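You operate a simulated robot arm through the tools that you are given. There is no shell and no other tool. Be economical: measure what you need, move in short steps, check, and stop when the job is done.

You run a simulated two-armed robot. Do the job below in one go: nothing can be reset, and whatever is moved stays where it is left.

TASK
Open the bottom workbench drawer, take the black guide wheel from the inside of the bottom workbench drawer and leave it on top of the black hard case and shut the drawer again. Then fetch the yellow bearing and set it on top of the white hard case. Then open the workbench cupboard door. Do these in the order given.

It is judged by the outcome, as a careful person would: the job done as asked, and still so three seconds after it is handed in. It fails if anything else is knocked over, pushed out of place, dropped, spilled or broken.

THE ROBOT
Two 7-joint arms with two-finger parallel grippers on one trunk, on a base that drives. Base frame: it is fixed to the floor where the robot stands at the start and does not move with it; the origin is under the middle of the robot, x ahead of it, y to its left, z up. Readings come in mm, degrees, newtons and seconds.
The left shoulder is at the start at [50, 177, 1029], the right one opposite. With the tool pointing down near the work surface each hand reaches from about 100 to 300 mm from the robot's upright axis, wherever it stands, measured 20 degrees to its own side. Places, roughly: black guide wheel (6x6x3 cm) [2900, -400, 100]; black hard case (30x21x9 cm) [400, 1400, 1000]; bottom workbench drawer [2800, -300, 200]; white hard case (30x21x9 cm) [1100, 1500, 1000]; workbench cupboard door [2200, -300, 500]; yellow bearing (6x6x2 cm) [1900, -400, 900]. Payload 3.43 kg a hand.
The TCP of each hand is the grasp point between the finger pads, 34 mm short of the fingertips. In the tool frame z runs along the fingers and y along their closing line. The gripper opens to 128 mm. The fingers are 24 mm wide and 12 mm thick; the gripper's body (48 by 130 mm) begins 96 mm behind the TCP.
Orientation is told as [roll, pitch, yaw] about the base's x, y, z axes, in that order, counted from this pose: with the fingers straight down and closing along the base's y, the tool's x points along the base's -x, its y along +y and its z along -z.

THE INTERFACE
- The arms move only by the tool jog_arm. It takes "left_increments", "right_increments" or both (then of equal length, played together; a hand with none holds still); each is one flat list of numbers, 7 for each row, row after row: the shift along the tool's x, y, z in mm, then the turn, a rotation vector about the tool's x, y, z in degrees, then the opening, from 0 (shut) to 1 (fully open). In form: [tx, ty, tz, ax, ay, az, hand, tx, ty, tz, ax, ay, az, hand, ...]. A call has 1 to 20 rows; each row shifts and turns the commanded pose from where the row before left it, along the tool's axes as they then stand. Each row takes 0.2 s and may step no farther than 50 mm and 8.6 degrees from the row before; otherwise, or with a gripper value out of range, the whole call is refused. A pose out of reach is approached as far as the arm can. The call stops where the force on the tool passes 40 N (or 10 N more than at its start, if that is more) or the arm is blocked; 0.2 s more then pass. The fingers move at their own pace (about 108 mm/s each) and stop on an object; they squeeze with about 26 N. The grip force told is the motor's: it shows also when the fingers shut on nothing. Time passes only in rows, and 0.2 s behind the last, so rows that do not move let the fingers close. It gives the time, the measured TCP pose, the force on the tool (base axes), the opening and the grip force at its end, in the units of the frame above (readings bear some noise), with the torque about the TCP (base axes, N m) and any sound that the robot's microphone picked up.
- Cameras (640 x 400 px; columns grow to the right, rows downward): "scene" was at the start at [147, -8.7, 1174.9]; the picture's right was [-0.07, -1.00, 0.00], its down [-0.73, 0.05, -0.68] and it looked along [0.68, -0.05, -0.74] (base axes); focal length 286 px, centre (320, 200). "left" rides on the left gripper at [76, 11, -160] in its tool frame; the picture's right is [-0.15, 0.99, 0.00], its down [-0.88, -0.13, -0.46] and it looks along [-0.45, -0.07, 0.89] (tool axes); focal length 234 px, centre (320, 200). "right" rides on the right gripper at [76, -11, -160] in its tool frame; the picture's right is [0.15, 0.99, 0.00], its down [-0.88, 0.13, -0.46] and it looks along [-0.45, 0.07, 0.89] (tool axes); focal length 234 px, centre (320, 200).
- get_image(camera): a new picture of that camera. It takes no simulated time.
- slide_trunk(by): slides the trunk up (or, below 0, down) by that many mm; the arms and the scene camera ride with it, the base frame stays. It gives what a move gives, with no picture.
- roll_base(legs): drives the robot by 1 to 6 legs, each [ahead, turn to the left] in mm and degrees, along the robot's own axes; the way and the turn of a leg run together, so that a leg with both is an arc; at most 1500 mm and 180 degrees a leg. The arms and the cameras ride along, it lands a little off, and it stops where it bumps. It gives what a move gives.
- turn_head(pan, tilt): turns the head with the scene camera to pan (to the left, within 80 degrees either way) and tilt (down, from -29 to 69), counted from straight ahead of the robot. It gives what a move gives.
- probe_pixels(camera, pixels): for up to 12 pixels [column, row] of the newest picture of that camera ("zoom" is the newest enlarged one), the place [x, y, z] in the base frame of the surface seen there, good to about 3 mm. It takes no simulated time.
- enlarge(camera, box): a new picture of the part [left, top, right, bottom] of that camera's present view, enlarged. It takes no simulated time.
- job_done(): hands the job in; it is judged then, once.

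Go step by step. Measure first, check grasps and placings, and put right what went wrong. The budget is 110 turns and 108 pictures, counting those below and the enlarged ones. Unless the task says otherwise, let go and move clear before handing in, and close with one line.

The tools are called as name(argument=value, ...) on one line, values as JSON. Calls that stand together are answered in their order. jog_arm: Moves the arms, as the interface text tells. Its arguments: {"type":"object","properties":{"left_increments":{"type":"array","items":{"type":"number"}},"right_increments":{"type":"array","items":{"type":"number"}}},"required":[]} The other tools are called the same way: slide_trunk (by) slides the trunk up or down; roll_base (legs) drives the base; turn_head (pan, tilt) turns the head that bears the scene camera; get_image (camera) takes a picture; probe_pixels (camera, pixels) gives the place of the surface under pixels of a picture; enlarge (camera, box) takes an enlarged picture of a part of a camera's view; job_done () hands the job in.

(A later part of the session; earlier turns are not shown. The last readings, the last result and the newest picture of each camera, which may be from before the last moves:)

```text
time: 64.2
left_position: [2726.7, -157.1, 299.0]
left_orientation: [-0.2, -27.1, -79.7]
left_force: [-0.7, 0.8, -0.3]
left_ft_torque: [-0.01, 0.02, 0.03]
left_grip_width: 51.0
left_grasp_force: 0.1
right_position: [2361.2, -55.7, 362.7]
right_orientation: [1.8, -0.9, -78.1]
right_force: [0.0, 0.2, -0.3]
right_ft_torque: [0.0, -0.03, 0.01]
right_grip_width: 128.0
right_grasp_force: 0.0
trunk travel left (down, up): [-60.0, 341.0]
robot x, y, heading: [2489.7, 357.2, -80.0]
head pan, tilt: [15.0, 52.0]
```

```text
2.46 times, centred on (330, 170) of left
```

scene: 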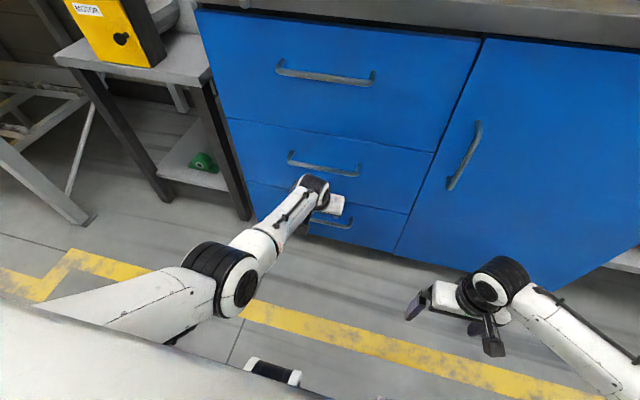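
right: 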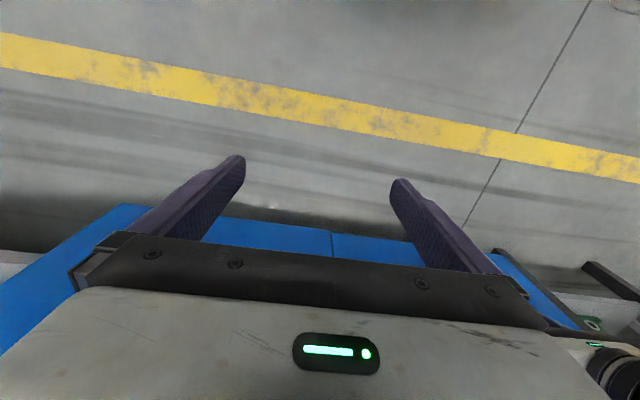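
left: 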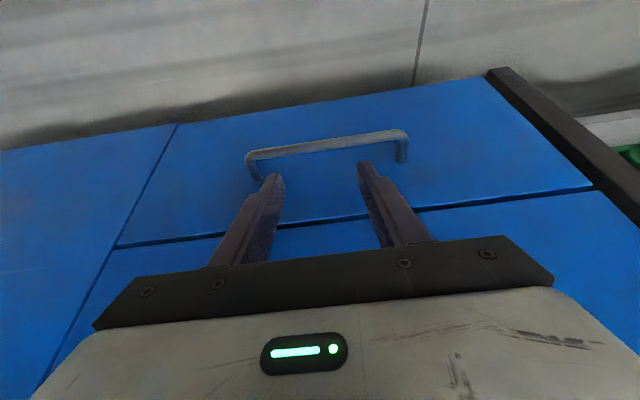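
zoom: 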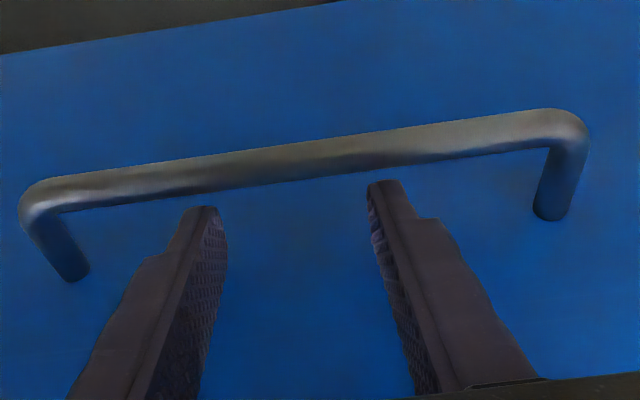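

jog_arm(left_increments=[4, 0, 9, 0, 0, 0, 0.4, 4, 0, 9, 0, 0, 0, 0.4, 0, 0, 0, 0, 0, 0, 0.4])

enlarge(camera="left", box=[200, 90, 460, 250])

```text
time: 65.0
left_position: [2726.1, -159.7, 283.5]
left_orientation: [-0.3, -27.4, -79.8]
left_force: [-0.7, 4.0, 10.9]
left_ft_torque: [0.14, -0.12, -0.4]
left_grip_width: 51.1
left_grasp_force: 0.0
right_position: [2362.0, -55.5, 364.1]
right_orientation: [1.9, -0.9, -78.1]
right_force: [-0.8, 0.2, -0.2]
right_ft_torque: [0.01, 0.02, -0.05]
right_grip_width: 128.0
right_grasp_force: 0.0
trunk travel left (down, up): [-60.0, 341.0]
robot x, y, heading: [2489.7, 359.2, -79.6]
head pan, tilt: [15.0, 52.0]
```

```text
2.46 times, centred on (330, 170) of left
```

zoom: 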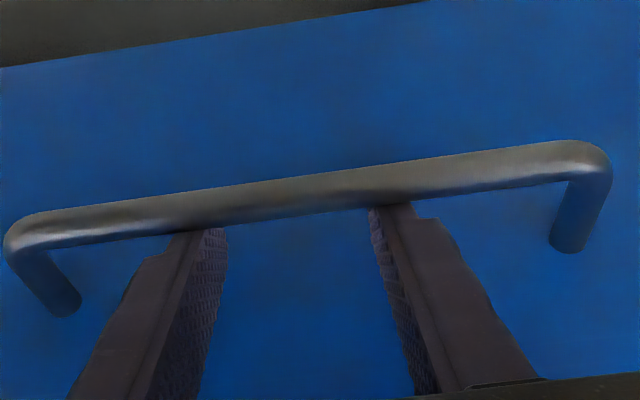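

The tips are now behind the bar. I'll pull by backing the base.

roll_base(legs=[[-120, 0]])

get_image(camera="scene")

```text
time: 66.3
left_position: [2704.3, -40.1, 281.9]
left_orientation: [-0.3, -27.2, -79.8]
left_force: [0.3, 1.2, 15.0]
left_ft_torque: [0.24, -0.33, -0.64]
left_grip_width: 50.7
left_grasp_force: 0.0
right_position: [2340.2, 62.0, 364.4]
right_orientation: [1.8, -0.9, -77.9]
right_force: [0.2, 0.9, 1.0]
right_ft_torque: [-0.02, 0.03, 0.0]
right_grip_width: 127.8
right_grasp_force: 0.1
trunk travel left (down, up): [-60.0, 341.0]
robot x, y, heading: [2465.7, 479.8, -80.0]
head pan, tilt: [15.0, 52.0]
```

```text
78 pictures are left
```

scene: 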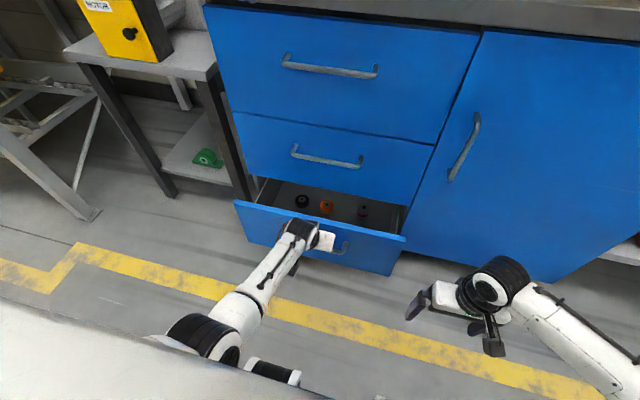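

The drawer is opening and the black wheel shows at (301,200) beside orange and brown ones. Pull further.

roll_base(legs=[[-160, 0]])

get_image(camera="scene")

enlarge(camera="scene", box=[200, 150, 440, 300])

```text
time: 67.7
left_position: [2678.2, 114.8, 283.3]
left_orientation: [-0.1, -27.3, -80.0]
left_force: [7.6, 1.9, 8.2]
left_ft_torque: [0.27, -0.31, -0.43]
left_grip_width: 51.0
left_grasp_force: 0.2
right_position: [2312.3, 216.3, 363.1]
right_orientation: [1.9, -1.0, -78.1]
right_force: [-0.7, 0.3, 0.3]
right_ft_torque: [0.01, 0.02, 0.02]
right_grip_width: 127.9
right_grasp_force: 0.1
trunk travel left (down, up): [-60.0, 341.0]
robot x, y, heading: [2438.2, 632.4, -79.9]
head pan, tilt: [15.0, 52.0]
```

```text
77 pictures are left
```

scene: 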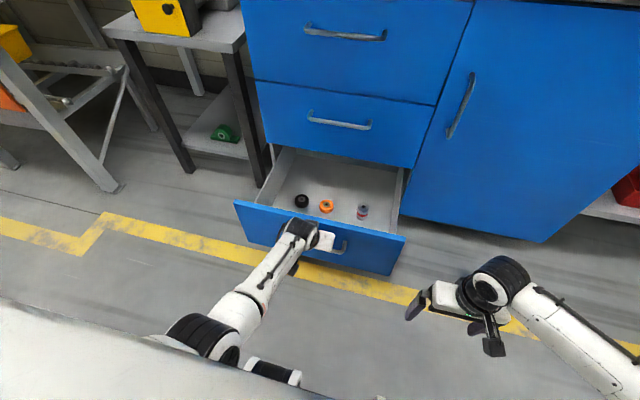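

```text
2.67 times, centred on (320, 225) of scene
```

zoom: 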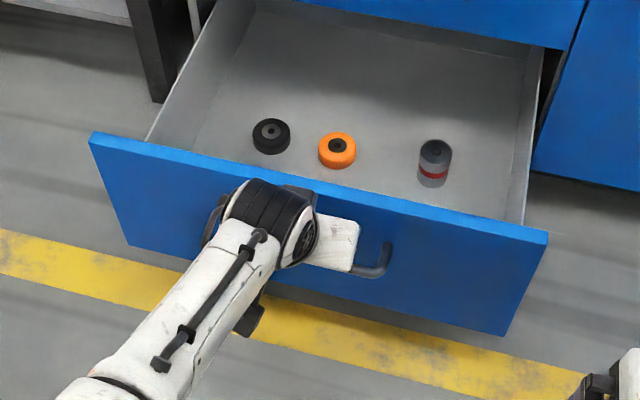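

probe_pixels(camera="zoom", pixels=[[271, 120], [271, 150], [258, 135], [288, 133], [337, 138], [300, 170], [270, 60], [90, 134], [540, 235], [435, 150], [350, 60], [200, 165]])

```text
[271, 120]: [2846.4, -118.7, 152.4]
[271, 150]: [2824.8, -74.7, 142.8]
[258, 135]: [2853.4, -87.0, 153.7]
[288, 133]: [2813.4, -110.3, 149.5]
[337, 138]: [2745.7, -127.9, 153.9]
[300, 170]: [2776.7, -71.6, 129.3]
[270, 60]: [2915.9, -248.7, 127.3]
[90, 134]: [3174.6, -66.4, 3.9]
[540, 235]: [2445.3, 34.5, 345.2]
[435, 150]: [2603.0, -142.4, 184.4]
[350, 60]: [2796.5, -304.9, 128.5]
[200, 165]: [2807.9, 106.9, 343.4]
```

probe_pixels(camera="scene", pixels=[[20, 310], [100, 370], [300, 397], [200, 390], [275, 372], [20, 350]])

```text
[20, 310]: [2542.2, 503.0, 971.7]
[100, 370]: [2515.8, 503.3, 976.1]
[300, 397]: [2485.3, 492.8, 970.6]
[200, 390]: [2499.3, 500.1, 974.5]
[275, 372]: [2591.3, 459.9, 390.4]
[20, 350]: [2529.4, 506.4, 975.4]
```

The drawer is open ~280 mm; floor of it is z≈128 and the black wheel's centre is about (2838,-103). I'll unhook upward, raise the trunk and retract the left arm.

jog_arm(left_increments=[-10, 0, -20, 0, 0, 0, 0.4, -10, 0, -20, 0, 0, 0, 0.4, -10, 0, -20, 0, 0, 0, 0.4, -10, 0, -20, 0, 0, 0, 0.4, 0, 0, 0, 0, 0, 0, 0.4])

slide_trunk(by=140)

jog_arm(left_increments=[33, 0, -17, 0, 5, 0, 0.3, 33, 0, -14, 0, 5, 0, 0.2, 34, 0, -11, 0, 6, 0, 0, 35, 0, -8, 0, 6, 0, 0, 20, 0, -4, 0, 5, 0, 0, 0, 0, 0, 0, 0, 0, 0])

get_image(camera="scene")

```text
time: 68.9
left_position: [2681.3, 108.8, 378.9]
left_orientation: [-0.1, -28.2, -79.8]
left_force: [-0.3, -0.2, -1.0]
left_ft_torque: [-0.01, 0.01, -0.02]
left_grip_width: 51.0
left_grasp_force: 0.1
right_position: [2312.2, 219.0, 363.4]
right_orientation: [1.8, -1.0, -78.0]
right_force: [-0.2, 0.7, -0.3]
right_ft_torque: [0.0, 0.04, 0.01]
right_grip_width: 127.8
right_grasp_force: 0.0
trunk travel left (down, up): [-60.0, 341.0]
robot x, y, heading: [2438.1, 633.9, -80.1]
head pan, tilt: [15.0, 52.0]
```

```text
time: 70.6
left_position: [2680.4, 108.7, 517.9]
left_orientation: [-0.2, -28.2, -79.9]
left_force: [0.9, -0.7, 0.1]
left_ft_torque: [0.04, -0.03, 0.04]
left_grip_width: 51.1
left_grasp_force: 0.1
right_position: [2311.7, 219.4, 503.1]
right_orientation: [1.7, -0.9, -78.1]
right_force: [-1.4, 0.1, -0.3]
right_ft_torque: [0.01, 0.03, 0.04]
right_grip_width: 128.2
right_grasp_force: 0.0
trunk travel left (down, up): [-200.0, 201.0]
robot x, y, heading: [2441.0, 635.2, -80.0]
head pan, tilt: [15.0, 52.0]
```

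```text
time: 71.3
left_position: [2679.1, 130.5, 580.6]
left_orientation: [-0.1, -23.4, -79.7]
left_force: [0.5, -1.0, 0.6]
left_ft_torque: [0.03, 0.03, 0.0]
left_grip_width: 0.2
left_grasp_force: 26.2
right_position: [2311.7, 218.5, 502.8]
right_orientation: [1.8, -0.8, -78.1]
right_force: [-0.5, -0.6, 0.3]
right_ft_torque: [-0.01, 0.0, 0.0]
right_grip_width: 128.2
right_grasp_force: 0.1
trunk travel left (down, up): [-200.0, 201.0]
robot x, y, heading: [2440.3, 637.0, -80.1]
head pan, tilt: [15.0, 52.0]
stopped in row 3 (left hand): the arm was blocked; the commanded pose is now the measured one
```

```text
75 pictures are left
```

scene: 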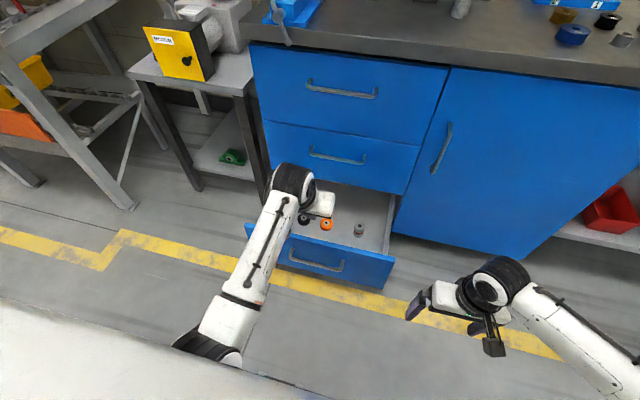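

slide_trunk(by=195)

turn_head(pan=0, tilt=69)

get_image(camera="scene")

probe_pixels(camera="scene", pixels=[[320, 250], [320, 300], [320, 340], [320, 390], [220, 300], [420, 300], [220, 350], [420, 350], [100, 350], [540, 350]])

```text
time: 73.5
left_position: [2680.8, 130.5, 775.8]
left_orientation: [0.0, -23.4, -79.7]
left_force: [0.6, 0.3, -0.7]
left_ft_torque: [-0.01, -0.01, -0.01]
left_grip_width: 0.0
left_grasp_force: 26.0
right_position: [2312.3, 217.8, 700.2]
right_orientation: [1.8, -0.9, -78.0]
right_force: [0.8, -0.5, -0.5]
right_ft_torque: [0.0, 0.02, -0.03]
right_grip_width: 128.3
right_grasp_force: 0.1
trunk travel left (down, up): [-395.0, 6.0]
robot x, y, heading: [2436.6, 636.1, -80.0]
head pan, tilt: [15.0, 52.0]
```

```text
time: 74.2
left_position: [2679.7, 131.4, 776.1]
left_orientation: [0.0, -23.4, -79.7]
left_force: [0.5, 0.2, -0.1]
left_ft_torque: [0.0, 0.0, 0.04]
left_grip_width: 0.0
left_grasp_force: 26.3
right_position: [2311.1, 217.7, 698.8]
right_orientation: [1.7, -0.9, -78.1]
right_force: [-0.3, 1.0, 0.1]
right_ft_torque: [-0.03, -0.01, 0.01]
right_grip_width: 127.8
right_grasp_force: 0.0
trunk travel left (down, up): [-395.0, 6.0]
robot x, y, heading: [2438.2, 635.7, -79.9]
head pan, tilt: [0.0, 68.8]
```

```text
74 pictures are left
```

scene: 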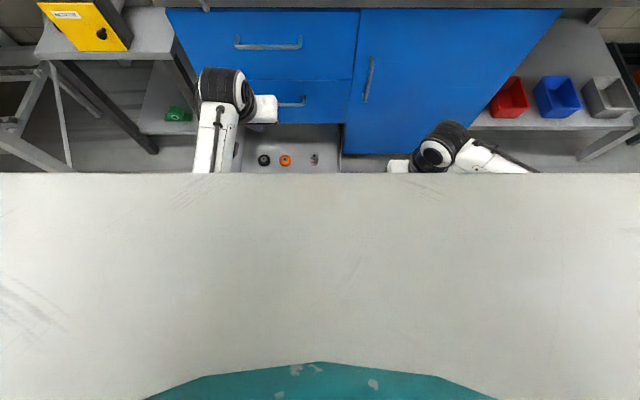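

```text
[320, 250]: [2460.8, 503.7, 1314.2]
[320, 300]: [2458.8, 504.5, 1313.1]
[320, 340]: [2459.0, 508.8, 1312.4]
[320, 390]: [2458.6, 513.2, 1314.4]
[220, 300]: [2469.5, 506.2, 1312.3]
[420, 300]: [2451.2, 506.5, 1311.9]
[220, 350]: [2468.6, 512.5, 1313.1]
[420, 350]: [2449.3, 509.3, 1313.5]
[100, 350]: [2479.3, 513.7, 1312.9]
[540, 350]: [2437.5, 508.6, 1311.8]
```

The grey slab is the robot's own chin, so no base information there. I'll untilt the left hand in place and then retract it.

jog_arm(left_increments=[0, 0, 0, 0, 6, 0, 0, 0, 0, 0, 0, 6, 0, 0, 0, 0, 0, 0, 6, 0, 0, 0, 0, 0, 0, 5.4, 0, 0, 25, 0, 10, 0, 0, 0, 0, 25, 0, 10, 0, 0, 0, 0, 25, 0, 10, 0, 0, 0, 0, 25, -10, 10, 0, 0, 0, 0, 25, -10, 10, 0, 0, 0, 0, 25, -10, 0, 0, 0, 0, 0, 0, 0, 0, 0, 0, 0, 0])

turn_head(pan=15, tilt=55)

get_image(camera="scene")

```text
time: 76.5
left_position: [2645.0, 184.8, 796.8]
left_orientation: [0.3, -10.6, -79.5]
left_force: [-0.4, -0.3, 0.4]
left_ft_torque: [-0.02, 0.01, 0.02]
left_grip_width: 0.0
left_grasp_force: 26.5
right_position: [2311.1, 218.2, 697.9]
right_orientation: [1.9, -0.8, -78.1]
right_force: [0.4, 0.1, 0.1]
right_ft_torque: [-0.04, 0.01, 0.0]
right_grip_width: 128.1
right_grasp_force: 0.1
trunk travel left (down, up): [-395.0, 6.0]
robot x, y, heading: [2439.5, 633.1, -80.1]
head pan, tilt: [0.0, 68.8]
stopped in row 11 (left hand): the arm was blocked; the commanded pose is now the measured one
```

```text
time: 77.2
left_position: [2645.6, 183.6, 796.5]
left_orientation: [0.3, -10.5, -79.5]
left_force: [0.6, 0.5, 1.4]
left_ft_torque: [-0.02, 0.0, 0.04]
left_grip_width: 0.1
left_grasp_force: 25.6
right_position: [2313.0, 217.9, 698.9]
right_orientation: [1.9, -0.9, -78.1]
right_force: [-0.7, -0.4, 1.5]
right_ft_torque: [0.0, 0.0, 0.02]
right_grip_width: 127.9
right_grasp_force: 0.1
trunk travel left (down, up): [-395.0, 6.0]
robot x, y, heading: [2440.2, 629.1, -80.0]
head pan, tilt: [15.0, 55.0]
```

```text
73 pictures are left
```

scene: 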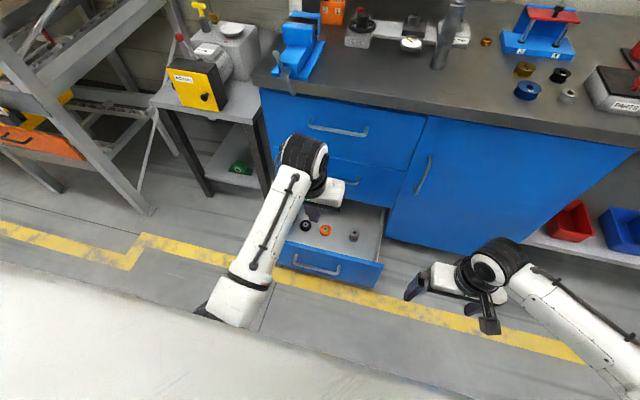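

The left elbow is tucked, so I'll use the left hand for the wheel. First I want to know how far my base sticks out, so I'll pitch the right hand to look back at it.

jog_arm(right_increments=[0, 0, 0, 0, 8, 0, 1, 0, 0, 0, 0, 8, 0, 1, 0, 0, 0, 0, 8, 0, 1, 0, 0, 0, 0, 8, 0, 1, 0, 0, 0, 0, 8, 0, 1, 0, 0, 0, 0, 0, 0, 1])

get_image(camera="right")

```text
time: 78.6
left_position: [2644.9, 184.3, 796.8]
left_orientation: [0.4, -10.5, -79.5]
left_force: [0.6, -0.8, 0.6]
left_ft_torque: [-0.02, 0.01, 0.02]
left_grip_width: 0.0
left_grasp_force: 26.1
right_position: [2312.4, 217.2, 698.0]
right_orientation: [2.4, 39.2, -76.4]
right_force: [-0.8, 0.2, -0.4]
right_ft_torque: [-0.02, -0.05, 0.01]
right_grip_width: 128.0
right_grasp_force: 0.1
trunk travel left (down, up): [-395.0, 6.0]
robot x, y, heading: [2436.8, 631.4, -80.2]
head pan, tilt: [15.0, 55.0]
```

```text
72 pictures are left
```

right: 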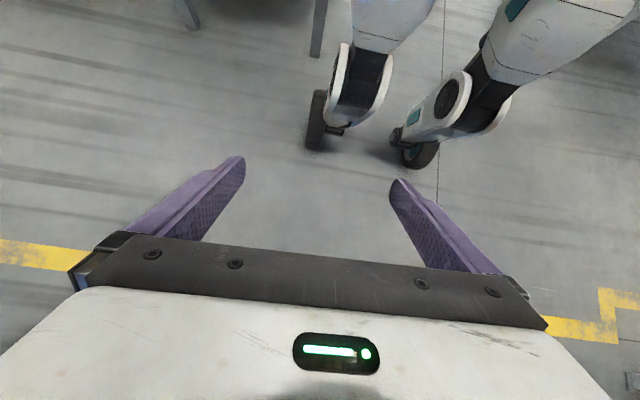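

probe_pixels(camera="right", pixels=[[315, 130], [345, 60], [375, 60], [420, 160], [455, 100], [375, 100], [520, 60], [500, 110], [320, 40], [190, 15]])

```text
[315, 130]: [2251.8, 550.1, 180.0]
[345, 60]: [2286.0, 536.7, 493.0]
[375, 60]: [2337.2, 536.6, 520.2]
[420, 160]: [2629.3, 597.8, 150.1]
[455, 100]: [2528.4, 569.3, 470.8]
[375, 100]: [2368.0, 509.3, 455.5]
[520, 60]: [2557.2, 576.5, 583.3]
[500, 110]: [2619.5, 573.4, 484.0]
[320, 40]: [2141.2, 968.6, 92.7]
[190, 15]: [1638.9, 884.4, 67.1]
```

My base is two wheeled legs whose front is only ~120–150 mm ahead of the axis, so I can come close to the drawer. I'll restore and lift the right hand, then drive so that the wheel is ahead of the left shoulder.

jog_arm(right_increments=[0, 0, 0, 0, -8, 0, 1, 0, 0, 0, 0, -8, 0, 1, 0, 0, 0, 0, -8, 0, 1, 0, 0, 0, 0, -8, 0, 1, 0, 0, 0, 0, -8, 0, 1, 0, 0, -40, 0, 0, 0, 0.5, 0, 0, -40, 0, 0, 0, 0.5, 0, 0, -40, 0, 0, 0, 0, 0, 0, -40, 0, 0, 0, 0, 0, 0, 0, 0, 0, 0, 0])

roll_base(legs=[[0, 24.3], [284, 0], [0, -24.3]])

slide_trunk(by=-240)

turn_head(pan=15, tilt=60)

get_image(camera="scene")

get_image(camera="left")

```text
time: 80.8
left_position: [2645.8, 184.6, 796.4]
left_orientation: [0.3, -10.5, -79.5]
left_force: [0.0, 0.3, -1.0]
left_ft_torque: [0.01, -0.01, 0.02]
left_grip_width: 0.0
left_grasp_force: 25.9
right_position: [2306.1, 219.7, 857.8]
right_orientation: [1.8, -0.9, -78.3]
right_force: [-0.2, 0.4, 0.1]
right_ft_torque: [0.0, 0.0, -0.03]
right_grip_width: 0.1
right_grasp_force: 26.3
trunk travel left (down, up): [-395.0, 6.0]
robot x, y, heading: [2441.0, 632.6, -79.9]
head pan, tilt: [15.0, 55.0]
```

```text
time: 85.3
left_position: [2814.0, -44.7, 797.0]
left_orientation: [0.4, -10.6, -78.7]
left_force: [-0.2, -0.6, -0.4]
left_ft_torque: [-0.02, -0.02, 0.02]
left_grip_width: 0.0
left_grasp_force: 26.3
right_position: [2474.2, -13.0, 857.8]
right_orientation: [1.8, -0.9, -77.3]
right_force: [0.3, 0.4, 0.3]
right_ft_torque: [-0.03, 0.01, -0.01]
right_grip_width: 0.0
right_grasp_force: 25.6
trunk travel left (down, up): [-395.0, 6.0]
robot x, y, heading: [2597.8, 400.8, -79.3]
head pan, tilt: [15.0, 55.0]
```

```text
time: 87.8
left_position: [2813.6, -43.5, 557.0]
left_orientation: [0.3, -10.7, -78.7]
left_force: [0.8, -0.3, -0.2]
left_ft_torque: [-0.02, 0.0, 0.0]
left_grip_width: 0.0
left_grasp_force: 26.0
right_position: [2473.3, -14.1, 618.8]
right_orientation: [1.8, -0.9, -77.4]
right_force: [0.0, 0.1, -0.4]
right_ft_torque: [0.04, -0.01, 0.0]
right_grip_width: 0.0
right_grasp_force: 26.0
trunk travel left (down, up): [-155.0, 246.0]
robot x, y, heading: [2600.4, 403.0, -79.1]
head pan, tilt: [15.0, 55.0]
```

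```text
time: 88.5
left_position: [2813.1, -44.0, 557.1]
left_orientation: [0.3, -10.6, -78.8]
left_force: [-0.5, -0.1, -0.6]
left_ft_torque: [0.0, -0.01, 0.01]
left_grip_width: 0.0
left_grasp_force: 25.6
right_position: [2475.0, -13.6, 618.1]
right_orientation: [1.8, -0.8, -77.4]
right_force: [-0.1, 0.5, 0.0]
right_ft_torque: [0.0, -0.01, -0.01]
right_grip_width: 0.0
right_grasp_force: 26.3
trunk travel left (down, up): [-155.0, 246.0]
robot x, y, heading: [2600.2, 398.5, -79.3]
head pan, tilt: [15.0, 60.0]
```

```text
71 pictures are left
```

scene: 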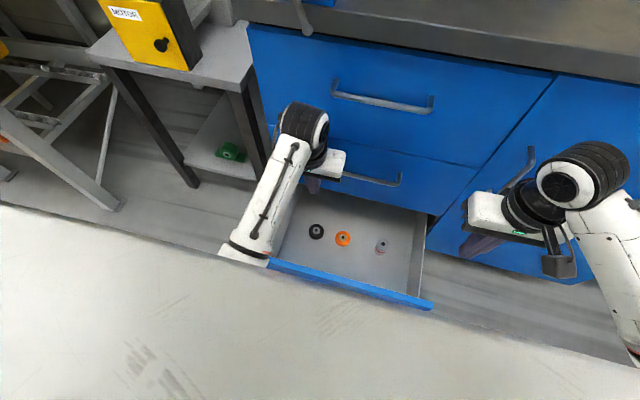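

```text
70 pictures are left
```

left: 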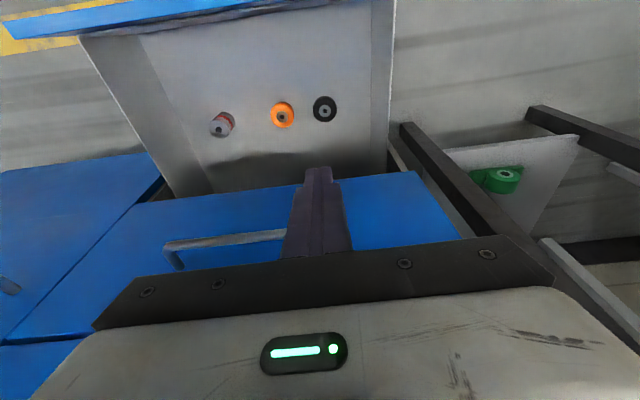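

probe_pixels(camera="left", pixels=[[314, 105], [334, 105], [324, 98], [324, 120], [283, 114], [360, 130], [380, 150], [300, 180]])

enlarge(camera="scene", box=[260, 190, 440, 310])

probe_pixels(camera="zoom", pixels=[[200, 148], [178, 148], [222, 148], [200, 128], [200, 165], [293, 172], [40, 255], [600, 395], [420, 200]])

```text
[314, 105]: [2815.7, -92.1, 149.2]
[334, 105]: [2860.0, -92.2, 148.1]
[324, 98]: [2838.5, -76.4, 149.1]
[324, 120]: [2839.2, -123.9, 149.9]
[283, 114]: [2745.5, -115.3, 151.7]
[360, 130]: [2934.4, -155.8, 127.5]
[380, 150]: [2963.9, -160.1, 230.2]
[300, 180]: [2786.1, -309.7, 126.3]
```

```text
3.33 times, centred on (350, 250) of scene
```

zoom: 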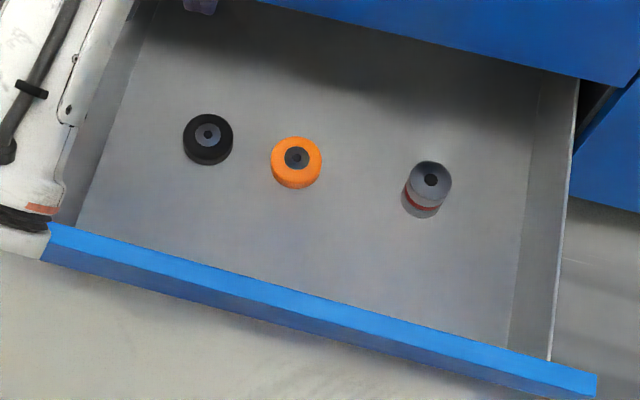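

```text
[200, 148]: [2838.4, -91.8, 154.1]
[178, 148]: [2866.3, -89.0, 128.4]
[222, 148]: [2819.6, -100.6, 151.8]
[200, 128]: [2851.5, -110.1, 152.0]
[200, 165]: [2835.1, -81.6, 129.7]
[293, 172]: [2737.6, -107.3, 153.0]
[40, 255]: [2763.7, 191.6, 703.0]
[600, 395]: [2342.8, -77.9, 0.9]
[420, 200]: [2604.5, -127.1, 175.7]
```

The wheel's centre is about (2840,-100), top z≈151, with the orange one 96 mm away. I'll tilt the hand, lower the trunk, and go over the wheel.

jog_arm(left_increments=[0, 0, 0, 0, -7, 0, 0.6, 0, 0, 0, 0, -7, 0.3, 0.6, 0, 0, 0, 0, 0, 0, 0.6])

slide_trunk(by=-130)

```text
time: 89.1
left_position: [2820.8, -115.1, 644.5]
left_orientation: [-0.9, -34.7, -78.2]
left_force: [0.2, -0.1, 0.2]
left_ft_torque: [-0.02, 0.0, 0.02]
left_grip_width: 76.4
left_grasp_force: 0.1
right_position: [2474.5, -13.8, 618.3]
right_orientation: [1.7, -0.9, -77.5]
right_force: [0.9, 0.4, -0.1]
right_ft_torque: [0.0, -0.01, 0.06]
right_grip_width: 0.1
right_grasp_force: 26.0
trunk travel left (down, up): [-155.0, 246.0]
robot x, y, heading: [2600.7, 401.5, -79.1]
head pan, tilt: [15.0, 60.0]
stopped in row 3 (left hand): the arm was blocked; the commanded pose is now the measured one
```

```text
time: 90.3
left_position: [2819.4, -114.0, 548.3]
left_orientation: [-1.2, -35.5, -78.1]
left_force: [1.7, 16.6, 13.3]
left_ft_torque: [0.31, 0.44, -0.58]
left_grip_width: 74.1
left_grasp_force: 0.0
right_position: [2474.7, -12.9, 516.3]
right_orientation: [1.8, -1.0, -77.3]
right_force: [0.9, 0.6, 0.2]
right_ft_torque: [0.02, 0.02, 0.0]
right_grip_width: 0.0
right_grasp_force: 26.6
trunk travel left (down, up): [-53.0, 348.0]
robot x, y, heading: [2601.1, 408.0, -79.0]
head pan, tilt: [15.0, 60.0]
stopped: the force on the tool passed its limit (the readings are from after the stop); the commanded pose is now the measured one
```

The hand jumped inward and brushed the cabinet front. I'll back the base off 70 mm and look.

roll_base(legs=[[-70, 0]])

get_image(camera="scene")

```text
time: 91.3
left_position: [2805.7, -48.6, 546.1]
left_orientation: [-1.2, -35.3, -78.3]
left_force: [0.0, 0.5, 0.2]
left_ft_torque: [0.0, -0.01, -0.04]
left_grip_width: 77.0
left_grasp_force: 0.0
right_position: [2461.3, 53.6, 516.5]
right_orientation: [1.8, -0.9, -77.3]
right_force: [0.0, 1.0, -0.2]
right_ft_torque: [0.01, -0.01, -0.03]
right_grip_width: 0.2
right_grasp_force: 25.8
trunk travel left (down, up): [-53.0, 348.0]
robot x, y, heading: [2586.0, 469.5, -79.3]
head pan, tilt: [15.0, 60.0]
```

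```text
68 pictures are left
```

scene: 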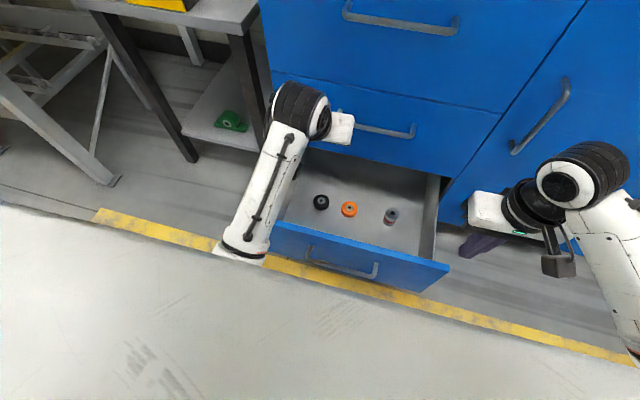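

jog_arm(left_increments=[24, 4, 34, 0, 0, 0, 0.6, 24, 4, 34, 0, 0, 0, 0.6, 24, 4, 34, 0, 2, 0, 0.6, 24, 4, 35, 0, 3, 0, 0.6, 22, 4, 36, 0, 3, 0, 0.6, 20, 4, 37, 0, 2, 0, 0.6, 0, 0, 0, 0, 0, 0, 0.6])

```text
time: 92.9
left_position: [2824.0, -41.9, 295.9]
left_orientation: [-1.1, -25.3, -78.6]
left_force: [-0.3, 0.0, 0.0]
left_ft_torque: [-0.01, -0.03, -0.01]
left_grip_width: 77.1
left_grasp_force: 0.2
right_position: [2461.3, 53.8, 515.6]
right_orientation: [1.8, -1.0, -77.3]
right_force: [0.5, 0.2, -0.4]
right_ft_torque: [-0.01, 0.01, -0.04]
right_grip_width: 0.0
right_grasp_force: 26.0
trunk travel left (down, up): [-53.0, 348.0]
robot x, y, heading: [2590.2, 471.1, -79.3]
head pan, tilt: [15.0, 60.0]
```

roll_base(legs=[[48, 0]])

slide_trunk(by=-48)

get_image(camera="left")

probe_pixels(camera="left", pixels=[[320, 110]])

```text
time: 93.8
left_position: [2834.1, -90.3, 296.7]
left_orientation: [-1.1, -25.3, -78.4]
left_force: [-0.2, -0.5, 0.8]
left_ft_torque: [-0.01, -0.03, -0.05]
left_grip_width: 77.0
left_grasp_force: 0.1
right_position: [2470.5, 7.2, 516.3]
right_orientation: [1.8, -0.9, -77.4]
right_force: [-0.2, 0.7, -0.4]
right_ft_torque: [-0.01, 0.03, 0.04]
right_grip_width: 0.1
right_grasp_force: 25.7
trunk travel left (down, up): [-53.0, 348.0]
robot x, y, heading: [2594.5, 422.7, -79.3]
head pan, tilt: [15.0, 60.0]
```

```text
time: 94.7
left_position: [2838.4, -103.3, 282.7]
left_orientation: [-0.3, -27.7, -78.7]
left_force: [-0.2, 0.0, 0.5]
left_ft_torque: [0.01, -0.02, 0.01]
left_grip_width: 76.7
left_grasp_force: 0.1
right_position: [2468.4, 10.4, 481.8]
right_orientation: [2.5, -1.8, -77.4]
right_force: [-0.2, 0.7, 0.0]
right_ft_torque: [0.0, 0.0, 0.02]
right_grip_width: 0.0
right_grasp_force: 26.1
trunk travel left (down, up): [-5.0, 396.0]
robot x, y, heading: [2595.2, 424.7, -79.3]
head pan, tilt: [15.0, 60.0]
```

```text
67 pictures are left
```

left: 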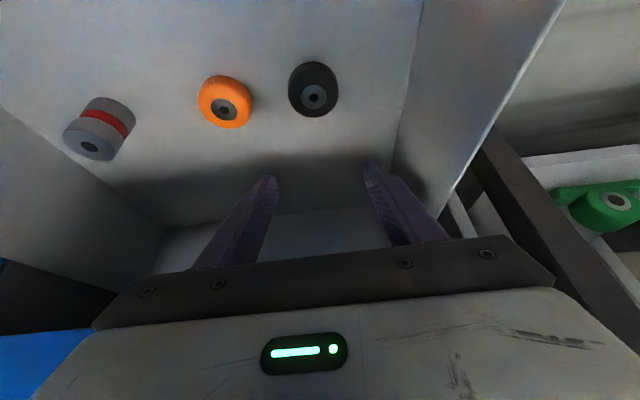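

```text
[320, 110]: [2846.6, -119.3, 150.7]
```

The trunk's last bit pressed the elbow on the robot itself, so I'll raise it 25 mm and lower the hand by the arm.

slide_trunk(by=28)

jog_arm(left_increments=[10, 0, 20, 0, 0.8, 0, 0.6, 10, 0, 20, 0, 0.8, 0, 0.6, 10, 0, 20, 0, 0.8, 0, 0.6, 0, 0, 0, 0, 0, 0, 0.6])

get_image(camera="left")

```text
time: 95.5
left_position: [2833.1, -86.8, 272.8]
left_orientation: [-1.1, -25.1, -78.4]
left_force: [-0.5, 0.1, 0.1]
left_ft_torque: [0.02, 0.0, 0.03]
left_grip_width: 76.8
left_grasp_force: 0.0
right_position: [2469.5, 7.4, 493.9]
right_orientation: [1.8, -0.9, -77.3]
right_force: [-0.3, 0.1, -0.4]
right_ft_torque: [0.02, 0.02, -0.02]
right_grip_width: 0.0
right_grasp_force: 26.0
trunk travel left (down, up): [-33.0, 368.0]
robot x, y, heading: [2595.0, 425.3, -79.1]
head pan, tilt: [15.0, 60.0]
```

```text
time: 96.5
left_position: [2832.7, -87.9, 209.2]
left_orientation: [-1.2, -23.1, -78.4]
left_force: [1.0, -0.3, 0.4]
left_ft_torque: [-0.02, 0.0, 0.03]
left_grip_width: 76.7
left_grasp_force: 0.0
right_position: [2470.4, 7.4, 495.9]
right_orientation: [1.8, -1.0, -77.3]
right_force: [1.0, 0.0, -0.2]
right_ft_torque: [0.01, 0.01, 0.0]
right_grip_width: 0.0
right_grasp_force: 26.1
trunk travel left (down, up): [-33.0, 368.0]
robot x, y, heading: [2600.4, 420.2, -79.1]
head pan, tilt: [15.0, 60.0]
```

```text
66 pictures are left
```

left: 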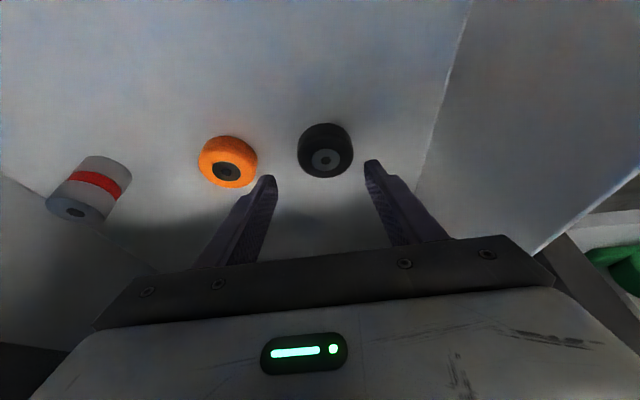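

probe_pixels(camera="left", pixels=[[301, 155], [350, 155], [325, 128], [325, 174], [325, 150], [256, 165]])

```text
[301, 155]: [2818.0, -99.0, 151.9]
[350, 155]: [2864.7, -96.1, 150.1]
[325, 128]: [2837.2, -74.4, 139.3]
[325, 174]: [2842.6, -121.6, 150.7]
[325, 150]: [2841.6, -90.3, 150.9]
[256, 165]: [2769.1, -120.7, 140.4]
```

jog_arm(left_increments=[5, 2, 13.4, 0, 0, 0, 0.6, 5, 2, 13.4, 0, 0, 0, 0.6, 5, 2, 13, 0, 0, 0, 0.6, 0, 0, 0, 0, 0, 0, 0.6])

get_image(camera="left")

```text
time: 97.5
left_position: [2836.3, -79.3, 189.6]
left_orientation: [-1.1, -22.9, -78.5]
left_force: [-0.6, 0.3, 0.2]
left_ft_torque: [0.01, -0.03, 0.0]
left_grip_width: 76.8
left_grasp_force: 0.1
left hand out of reach, approached as far as the arm can: row 2, 3
right_position: [2469.1, 6.1, 496.7]
right_orientation: [1.8, -1.0, -77.4]
right_force: [0.3, 0.8, 0.1]
right_ft_torque: [-0.05, -0.03, 0.01]
right_grip_width: 0.0
right_grasp_force: 26.2
trunk travel left (down, up): [-33.0, 368.0]
robot x, y, heading: [2597.4, 428.3, -79.3]
head pan, tilt: [15.0, 60.0]
```

```text
65 pictures are left
```

left: 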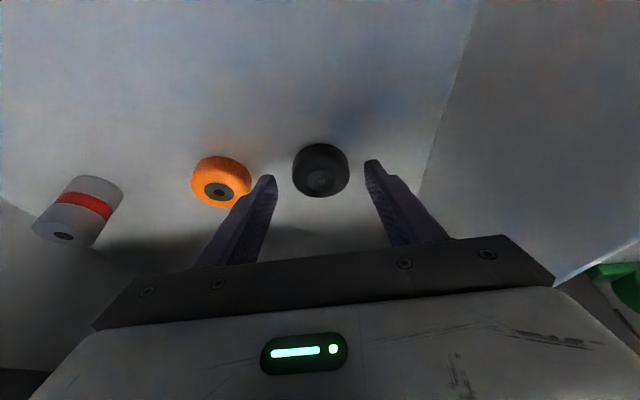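

Out of reach by 25 mm; the base goes 10 mm ahead and the trunk lowers the rest, now that the arm is straighter.

roll_base(legs=[[10, 0]])

slide_trunk(by=-20)

get_image(camera="left")

```text
time: 98.2
left_position: [2838.8, -88.1, 189.2]
left_orientation: [-1.1, -22.9, -78.5]
left_force: [-0.8, -0.6, -0.4]
left_ft_torque: [-0.01, 0.01, -0.01]
left_grip_width: 76.8
left_grasp_force: 0.1
right_position: [2472.7, -2.6, 495.7]
right_orientation: [1.8, -0.9, -77.3]
right_force: [0.0, -0.8, -0.1]
right_ft_torque: [0.0, 0.02, 0.03]
right_grip_width: 0.2
right_grasp_force: 26.0
trunk travel left (down, up): [-33.0, 368.0]
robot x, y, heading: [2599.5, 414.6, -78.8]
head pan, tilt: [15.0, 60.0]
```

```text
time: 98.9
left_position: [2838.0, -87.1, 168.9]
left_orientation: [-1.1, -22.9, -78.6]
left_force: [0.3, 1.1, 0.3]
left_ft_torque: [0.0, 0.0, 0.01]
left_grip_width: 76.9
left_grasp_force: 0.0
right_position: [2472.6, -2.6, 475.6]
right_orientation: [1.8, -0.9, -77.3]
right_force: [0.2, -0.1, -0.2]
right_ft_torque: [0.01, 0.0, -0.03]
right_grip_width: 0.1
right_grasp_force: 26.3
trunk travel left (down, up): [-13.0, 388.0]
robot x, y, heading: [2597.9, 413.5, -78.9]
head pan, tilt: [15.0, 60.0]
```

```text
64 pictures are left
```

left: 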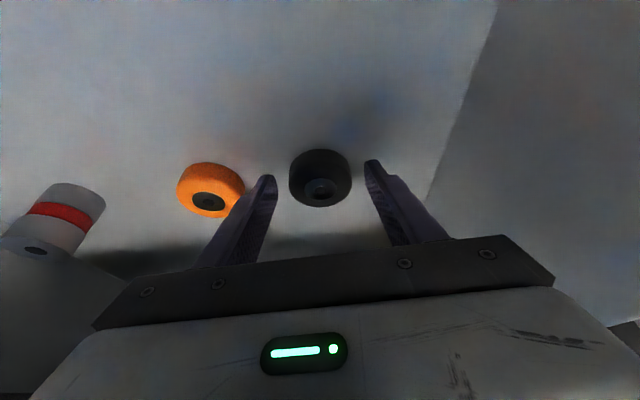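

The wheel (320,178) is between the fingers. Lower 5 mm more and close.

slide_trunk(by=-5)

jog_arm(left_increments=[0, 0, 0, 0, 0, 0, 0.3, 0, 0, 0, 0, 0, 0, 0, 0, 0, 0, 0, 0, 0, 0, 0, 0, 0, 0, 0, 0, 0])

get_image(camera="left")

```text
time: 99.4
left_position: [2838.0, -87.5, 164.8]
left_orientation: [-1.1, -23.0, -78.5]
left_force: [0.6, -1.0, -0.3]
left_ft_torque: [-0.02, -0.03, 0.02]
left_grip_width: 77.1
left_grasp_force: 0.0
right_position: [2471.7, -1.1, 470.3]
right_orientation: [1.8, -0.9, -77.3]
right_force: [-0.5, -0.2, 0.4]
right_ft_torque: [0.02, -0.02, -0.01]
right_grip_width: 0.0
right_grasp_force: 26.6
trunk travel left (down, up): [-8.0, 393.0]
robot x, y, heading: [2596.9, 414.5, -79.2]
head pan, tilt: [15.0, 60.0]
```

```text
time: 100.4
left_position: [2840.0, -88.4, 164.4]
left_orientation: [-1.1, -22.8, -78.4]
left_force: [0.1, 0.0, 0.6]
left_ft_torque: [0.03, 0.04, 0.01]
left_grip_width: 53.8
left_grasp_force: 26.1
right_position: [2472.1, -3.6, 471.4]
right_orientation: [1.9, -0.9, -77.3]
right_force: [0.2, 0.0, -0.1]
right_ft_torque: [0.01, 0.0, 0.0]
right_grip_width: 0.1
right_grasp_force: 27.0
trunk travel left (down, up): [-8.0, 393.0]
robot x, y, heading: [2596.0, 409.7, -79.1]
head pan, tilt: [15.0, 60.0]
```

```text
63 pictures are left
```

left: 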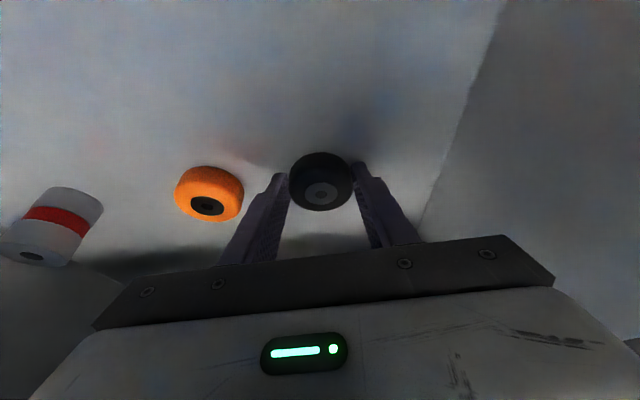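

Grip holds at 53.8 mm. I'll lift by the trunk and check.

slide_trunk(by=270)

get_image(camera="left")

get_image(camera="scene")

```text
time: 103.2
left_position: [2838.4, -89.0, 434.5]
left_orientation: [-1.1, -22.9, -78.6]
left_force: [0.2, -0.8, -0.5]
left_ft_torque: [0.0, 0.0, 0.0]
left_grip_width: 53.8
left_grasp_force: 25.7
right_position: [2472.5, -2.6, 740.1]
right_orientation: [1.9, -0.9, -77.3]
right_force: [0.8, 0.4, -0.6]
right_ft_torque: [0.01, -0.04, 0.03]
right_grip_width: 0.0
right_grasp_force: 25.7
trunk travel left (down, up): [-278.0, 123.0]
robot x, y, heading: [2598.5, 415.8, -78.9]
head pan, tilt: [15.0, 60.0]
```

```text
62 pictures are left
```

left: 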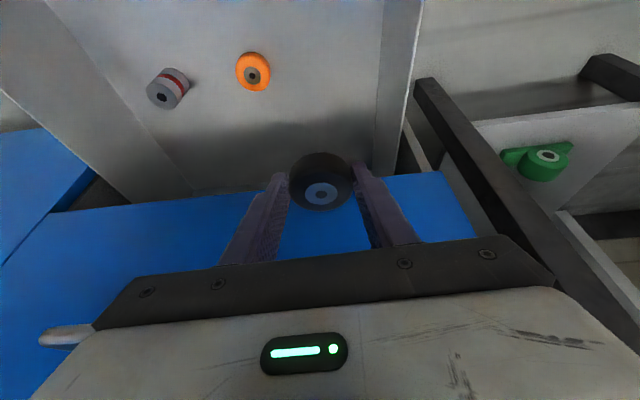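

```text
61 pictures are left
```

scene: 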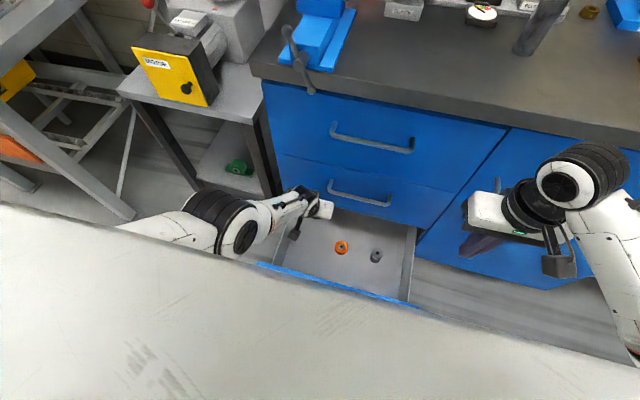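

The wheel is held. I'll back away from the drawer, raise the trunk fully, and raise the left hand while extending it forward so the elbow doesn't jam.

roll_base(legs=[[-300, 0]])

slide_trunk(by=120)

jog_arm(left_increments=[-28, 0, -38, 0, 0, 0, 0, -28, 0, -38, 0, 0, 0, 0, -28, 0, -38, 0, 0, 0, 0, -28, 0, -38, 0, 0, 0, 0, -28, 0, -38, 0, 0, 0, 0, -28, 0, -38, 0, 0, 0, 0, -28, 0, -38, 0, 0, 0, 0, -28, 0, -38, 0, 0, 0, 0, -28, 0, -38, 0, 0, 0, 0, -28, 0, -38, 0, 0, 0, 0, -28, 0, -38, 0, 0, 0, 0, -28, 0, -38, 0, 0, 0, 0, -28, 0, -38, 0, 0, 0, 0, 0, 0, 0, 0, 0, 0, 0])

turn_head(pan=0, tilt=45)

get_image(camera="scene")

```text
time: 105.2
left_position: [2780.0, 211.6, 433.7]
left_orientation: [-1.0, -22.8, -78.8]
left_force: [-0.8, 0.4, -1.0]
left_ft_torque: [0.0, 0.01, 0.0]
left_grip_width: 53.8
left_grasp_force: 26.4
right_position: [2413.8, 299.5, 740.5]
right_orientation: [1.8, -0.9, -77.6]
right_force: [0.0, 0.1, 0.1]
right_ft_torque: [0.03, 0.0, 0.03]
right_grip_width: 0.0
right_grasp_force: 25.8
trunk travel left (down, up): [-278.0, 123.0]
robot x, y, heading: [2539.3, 712.8, -79.5]
head pan, tilt: [15.0, 60.0]
```

```text
time: 106.7
left_position: [2778.3, 210.6, 554.2]
left_orientation: [-1.1, -22.9, -78.8]
left_force: [0.2, 0.3, -0.5]
left_ft_torque: [0.03, 0.02, 0.0]
left_grip_width: 53.7
left_grasp_force: 25.8
right_position: [2413.0, 299.1, 861.7]
right_orientation: [1.7, -0.8, -77.6]
right_force: [-0.2, -0.1, 0.4]
right_ft_torque: [0.0, 0.0, 0.01]
right_grip_width: 0.0
right_grasp_force: 26.0
trunk travel left (down, up): [-398.0, 3.0]
robot x, y, heading: [2544.7, 717.0, -79.5]
head pan, tilt: [15.0, 60.0]
```

```text
time: 109.7
left_position: [2813.9, 11.5, 1083.0]
left_orientation: [-1.2, -22.9, -78.8]
left_force: [-0.2, -0.1, -1.5]
left_ft_torque: [0.03, -0.02, -0.04]
left_grip_width: 53.8
left_grasp_force: 25.6
left hand out of reach, approached as far as the arm can: row 1, 2, 3, 4, 5, 6, 7, 8, 10, 11, 12, 13
right_position: [2412.6, 299.1, 859.5]
right_orientation: [1.9, -0.8, -77.6]
right_force: [-0.3, 0.4, -0.1]
right_ft_torque: [0.01, 0.0, 0.02]
right_grip_width: 0.0
right_grasp_force: 25.9
trunk travel left (down, up): [-398.0, 3.0]
robot x, y, heading: [2543.9, 716.2, -79.3]
head pan, tilt: [15.0, 60.0]
```

```text
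time: 110.5
left_position: [2813.6, 13.1, 1083.3]
left_orientation: [-1.1, -23.0, -78.9]
left_force: [0.5, -0.2, -0.3]
left_ft_torque: [0.04, 0.0, -0.03]
left_grip_width: 53.6
left_grasp_force: 26.4
right_position: [2413.5, 298.6, 860.6]
right_orientation: [1.7, -0.9, -77.6]
right_force: [0.4, -0.4, 0.0]
right_ft_torque: [0.01, -0.01, 0.0]
right_grip_width: 0.1
right_grasp_force: 25.8
trunk travel left (down, up): [-398.0, 3.0]
robot x, y, heading: [2542.8, 715.0, -79.3]
head pan, tilt: [0.0, 45.0]
```

```text
60 pictures are left
```

scene: 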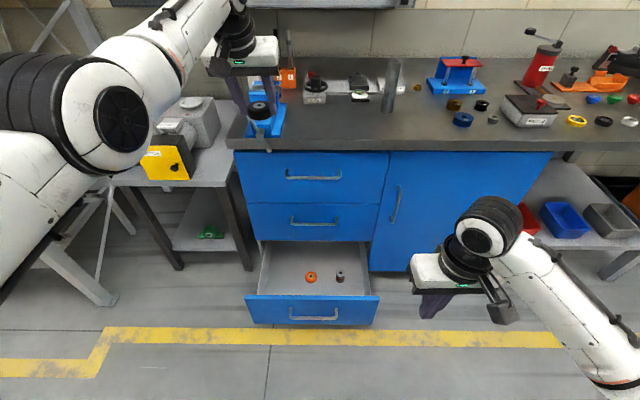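

The left hand carries the wheel at z≈1083, reaching 740 mm forward. I'll drive round to face the trolley from the aisle side, well back.

roll_base(legs=[[0, -75], [930, 0], [0, -16], [913, 0], [0, -88.7]])

turn_head(pan=5, tilt=25)

get_image(camera="scene")

```text
time: 127.6
left_position: [520.6, 780.1, 1083.4]
left_orientation: [-1.1, -23.0, 105.3]
left_force: [0.3, -0.2, -0.6]
left_ft_torque: [0.0, -0.01, -0.01]
left_grip_width: 53.2
left_grasp_force: 26.2
right_position: [939.2, 522.8, 862.4]
right_orientation: [1.8, -0.9, 106.2]
right_force: [-0.2, -0.1, 0.3]
right_ft_torque: [0.05, -0.02, 0.02]
right_grip_width: 0.0
right_grasp_force: 26.1
trunk travel left (down, up): [-398.0, 3.0]
robot x, y, heading: [839.6, 100.8, 104.7]
head pan, tilt: [0.0, 45.0]
```

```text
time: 128.4
left_position: [518.8, 781.2, 1083.5]
left_orientation: [-1.2, -22.9, 105.2]
left_force: [0.1, 0.1, -0.9]
left_ft_torque: [-0.01, 0.02, -0.02]
left_grip_width: 53.3
left_grasp_force: 26.4
right_position: [939.6, 522.6, 860.6]
right_orientation: [1.8, -0.8, 106.3]
right_force: [-0.8, 0.1, 0.5]
right_ft_torque: [0.0, -0.01, 0.0]
right_grip_width: 0.0
right_grasp_force: 25.8
trunk travel left (down, up): [-398.0, 3.0]
robot x, y, heading: [841.2, 99.9, 104.6]
head pan, tilt: [5.0, 25.0]
```

```text
59 pictures are left
```

scene: 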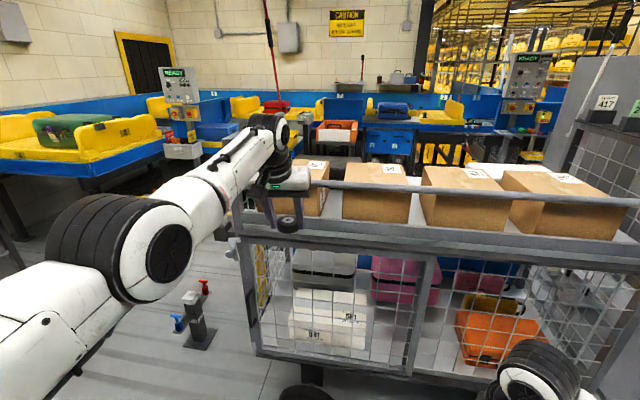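

enlarge(camera="scene", box=[220, 120, 460, 270])

enlarge(camera="scene", box=[400, 120, 640, 270])

```text
2.67 times, centred on (340, 195) of scene
```

zoom: 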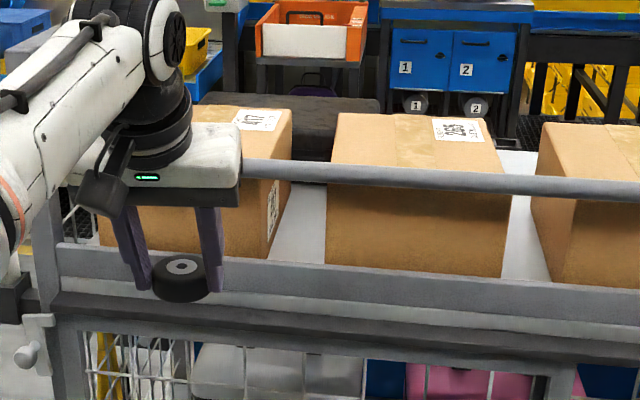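

```text
2.67 times, centred on (520, 195) of scene
```

zoom: 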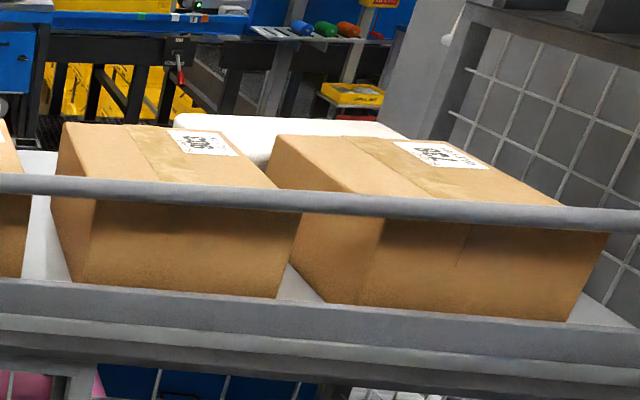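

probe_pixels(camera="scene", pixels=[[332, 159], [303, 157], [297, 156], [358, 160], [336, 167], [336, 170], [336, 176], [355, 168], [295, 158], [340, 156]])

probe_pixels(camera="zoom", pixels=[[180, 122], [260, 150], [300, 122], [395, 132], [260, 160], [250, 140], [320, 190], [600, 215], [90, 130], [560, 200], [285, 140]])

```text
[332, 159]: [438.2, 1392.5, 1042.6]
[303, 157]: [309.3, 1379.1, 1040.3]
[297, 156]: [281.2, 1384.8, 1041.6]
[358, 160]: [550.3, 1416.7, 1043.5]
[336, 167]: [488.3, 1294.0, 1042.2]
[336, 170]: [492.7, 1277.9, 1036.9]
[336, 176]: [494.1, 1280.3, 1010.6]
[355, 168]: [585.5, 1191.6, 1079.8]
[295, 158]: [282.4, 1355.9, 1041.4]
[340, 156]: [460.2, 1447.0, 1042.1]
```

```text
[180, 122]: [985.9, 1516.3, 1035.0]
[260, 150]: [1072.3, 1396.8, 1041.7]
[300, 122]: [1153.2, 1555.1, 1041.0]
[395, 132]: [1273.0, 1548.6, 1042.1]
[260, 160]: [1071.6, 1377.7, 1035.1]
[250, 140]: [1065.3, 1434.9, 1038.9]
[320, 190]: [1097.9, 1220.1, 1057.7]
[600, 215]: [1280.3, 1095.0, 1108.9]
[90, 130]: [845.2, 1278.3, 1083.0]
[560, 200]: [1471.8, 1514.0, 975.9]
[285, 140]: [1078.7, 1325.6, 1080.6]
```

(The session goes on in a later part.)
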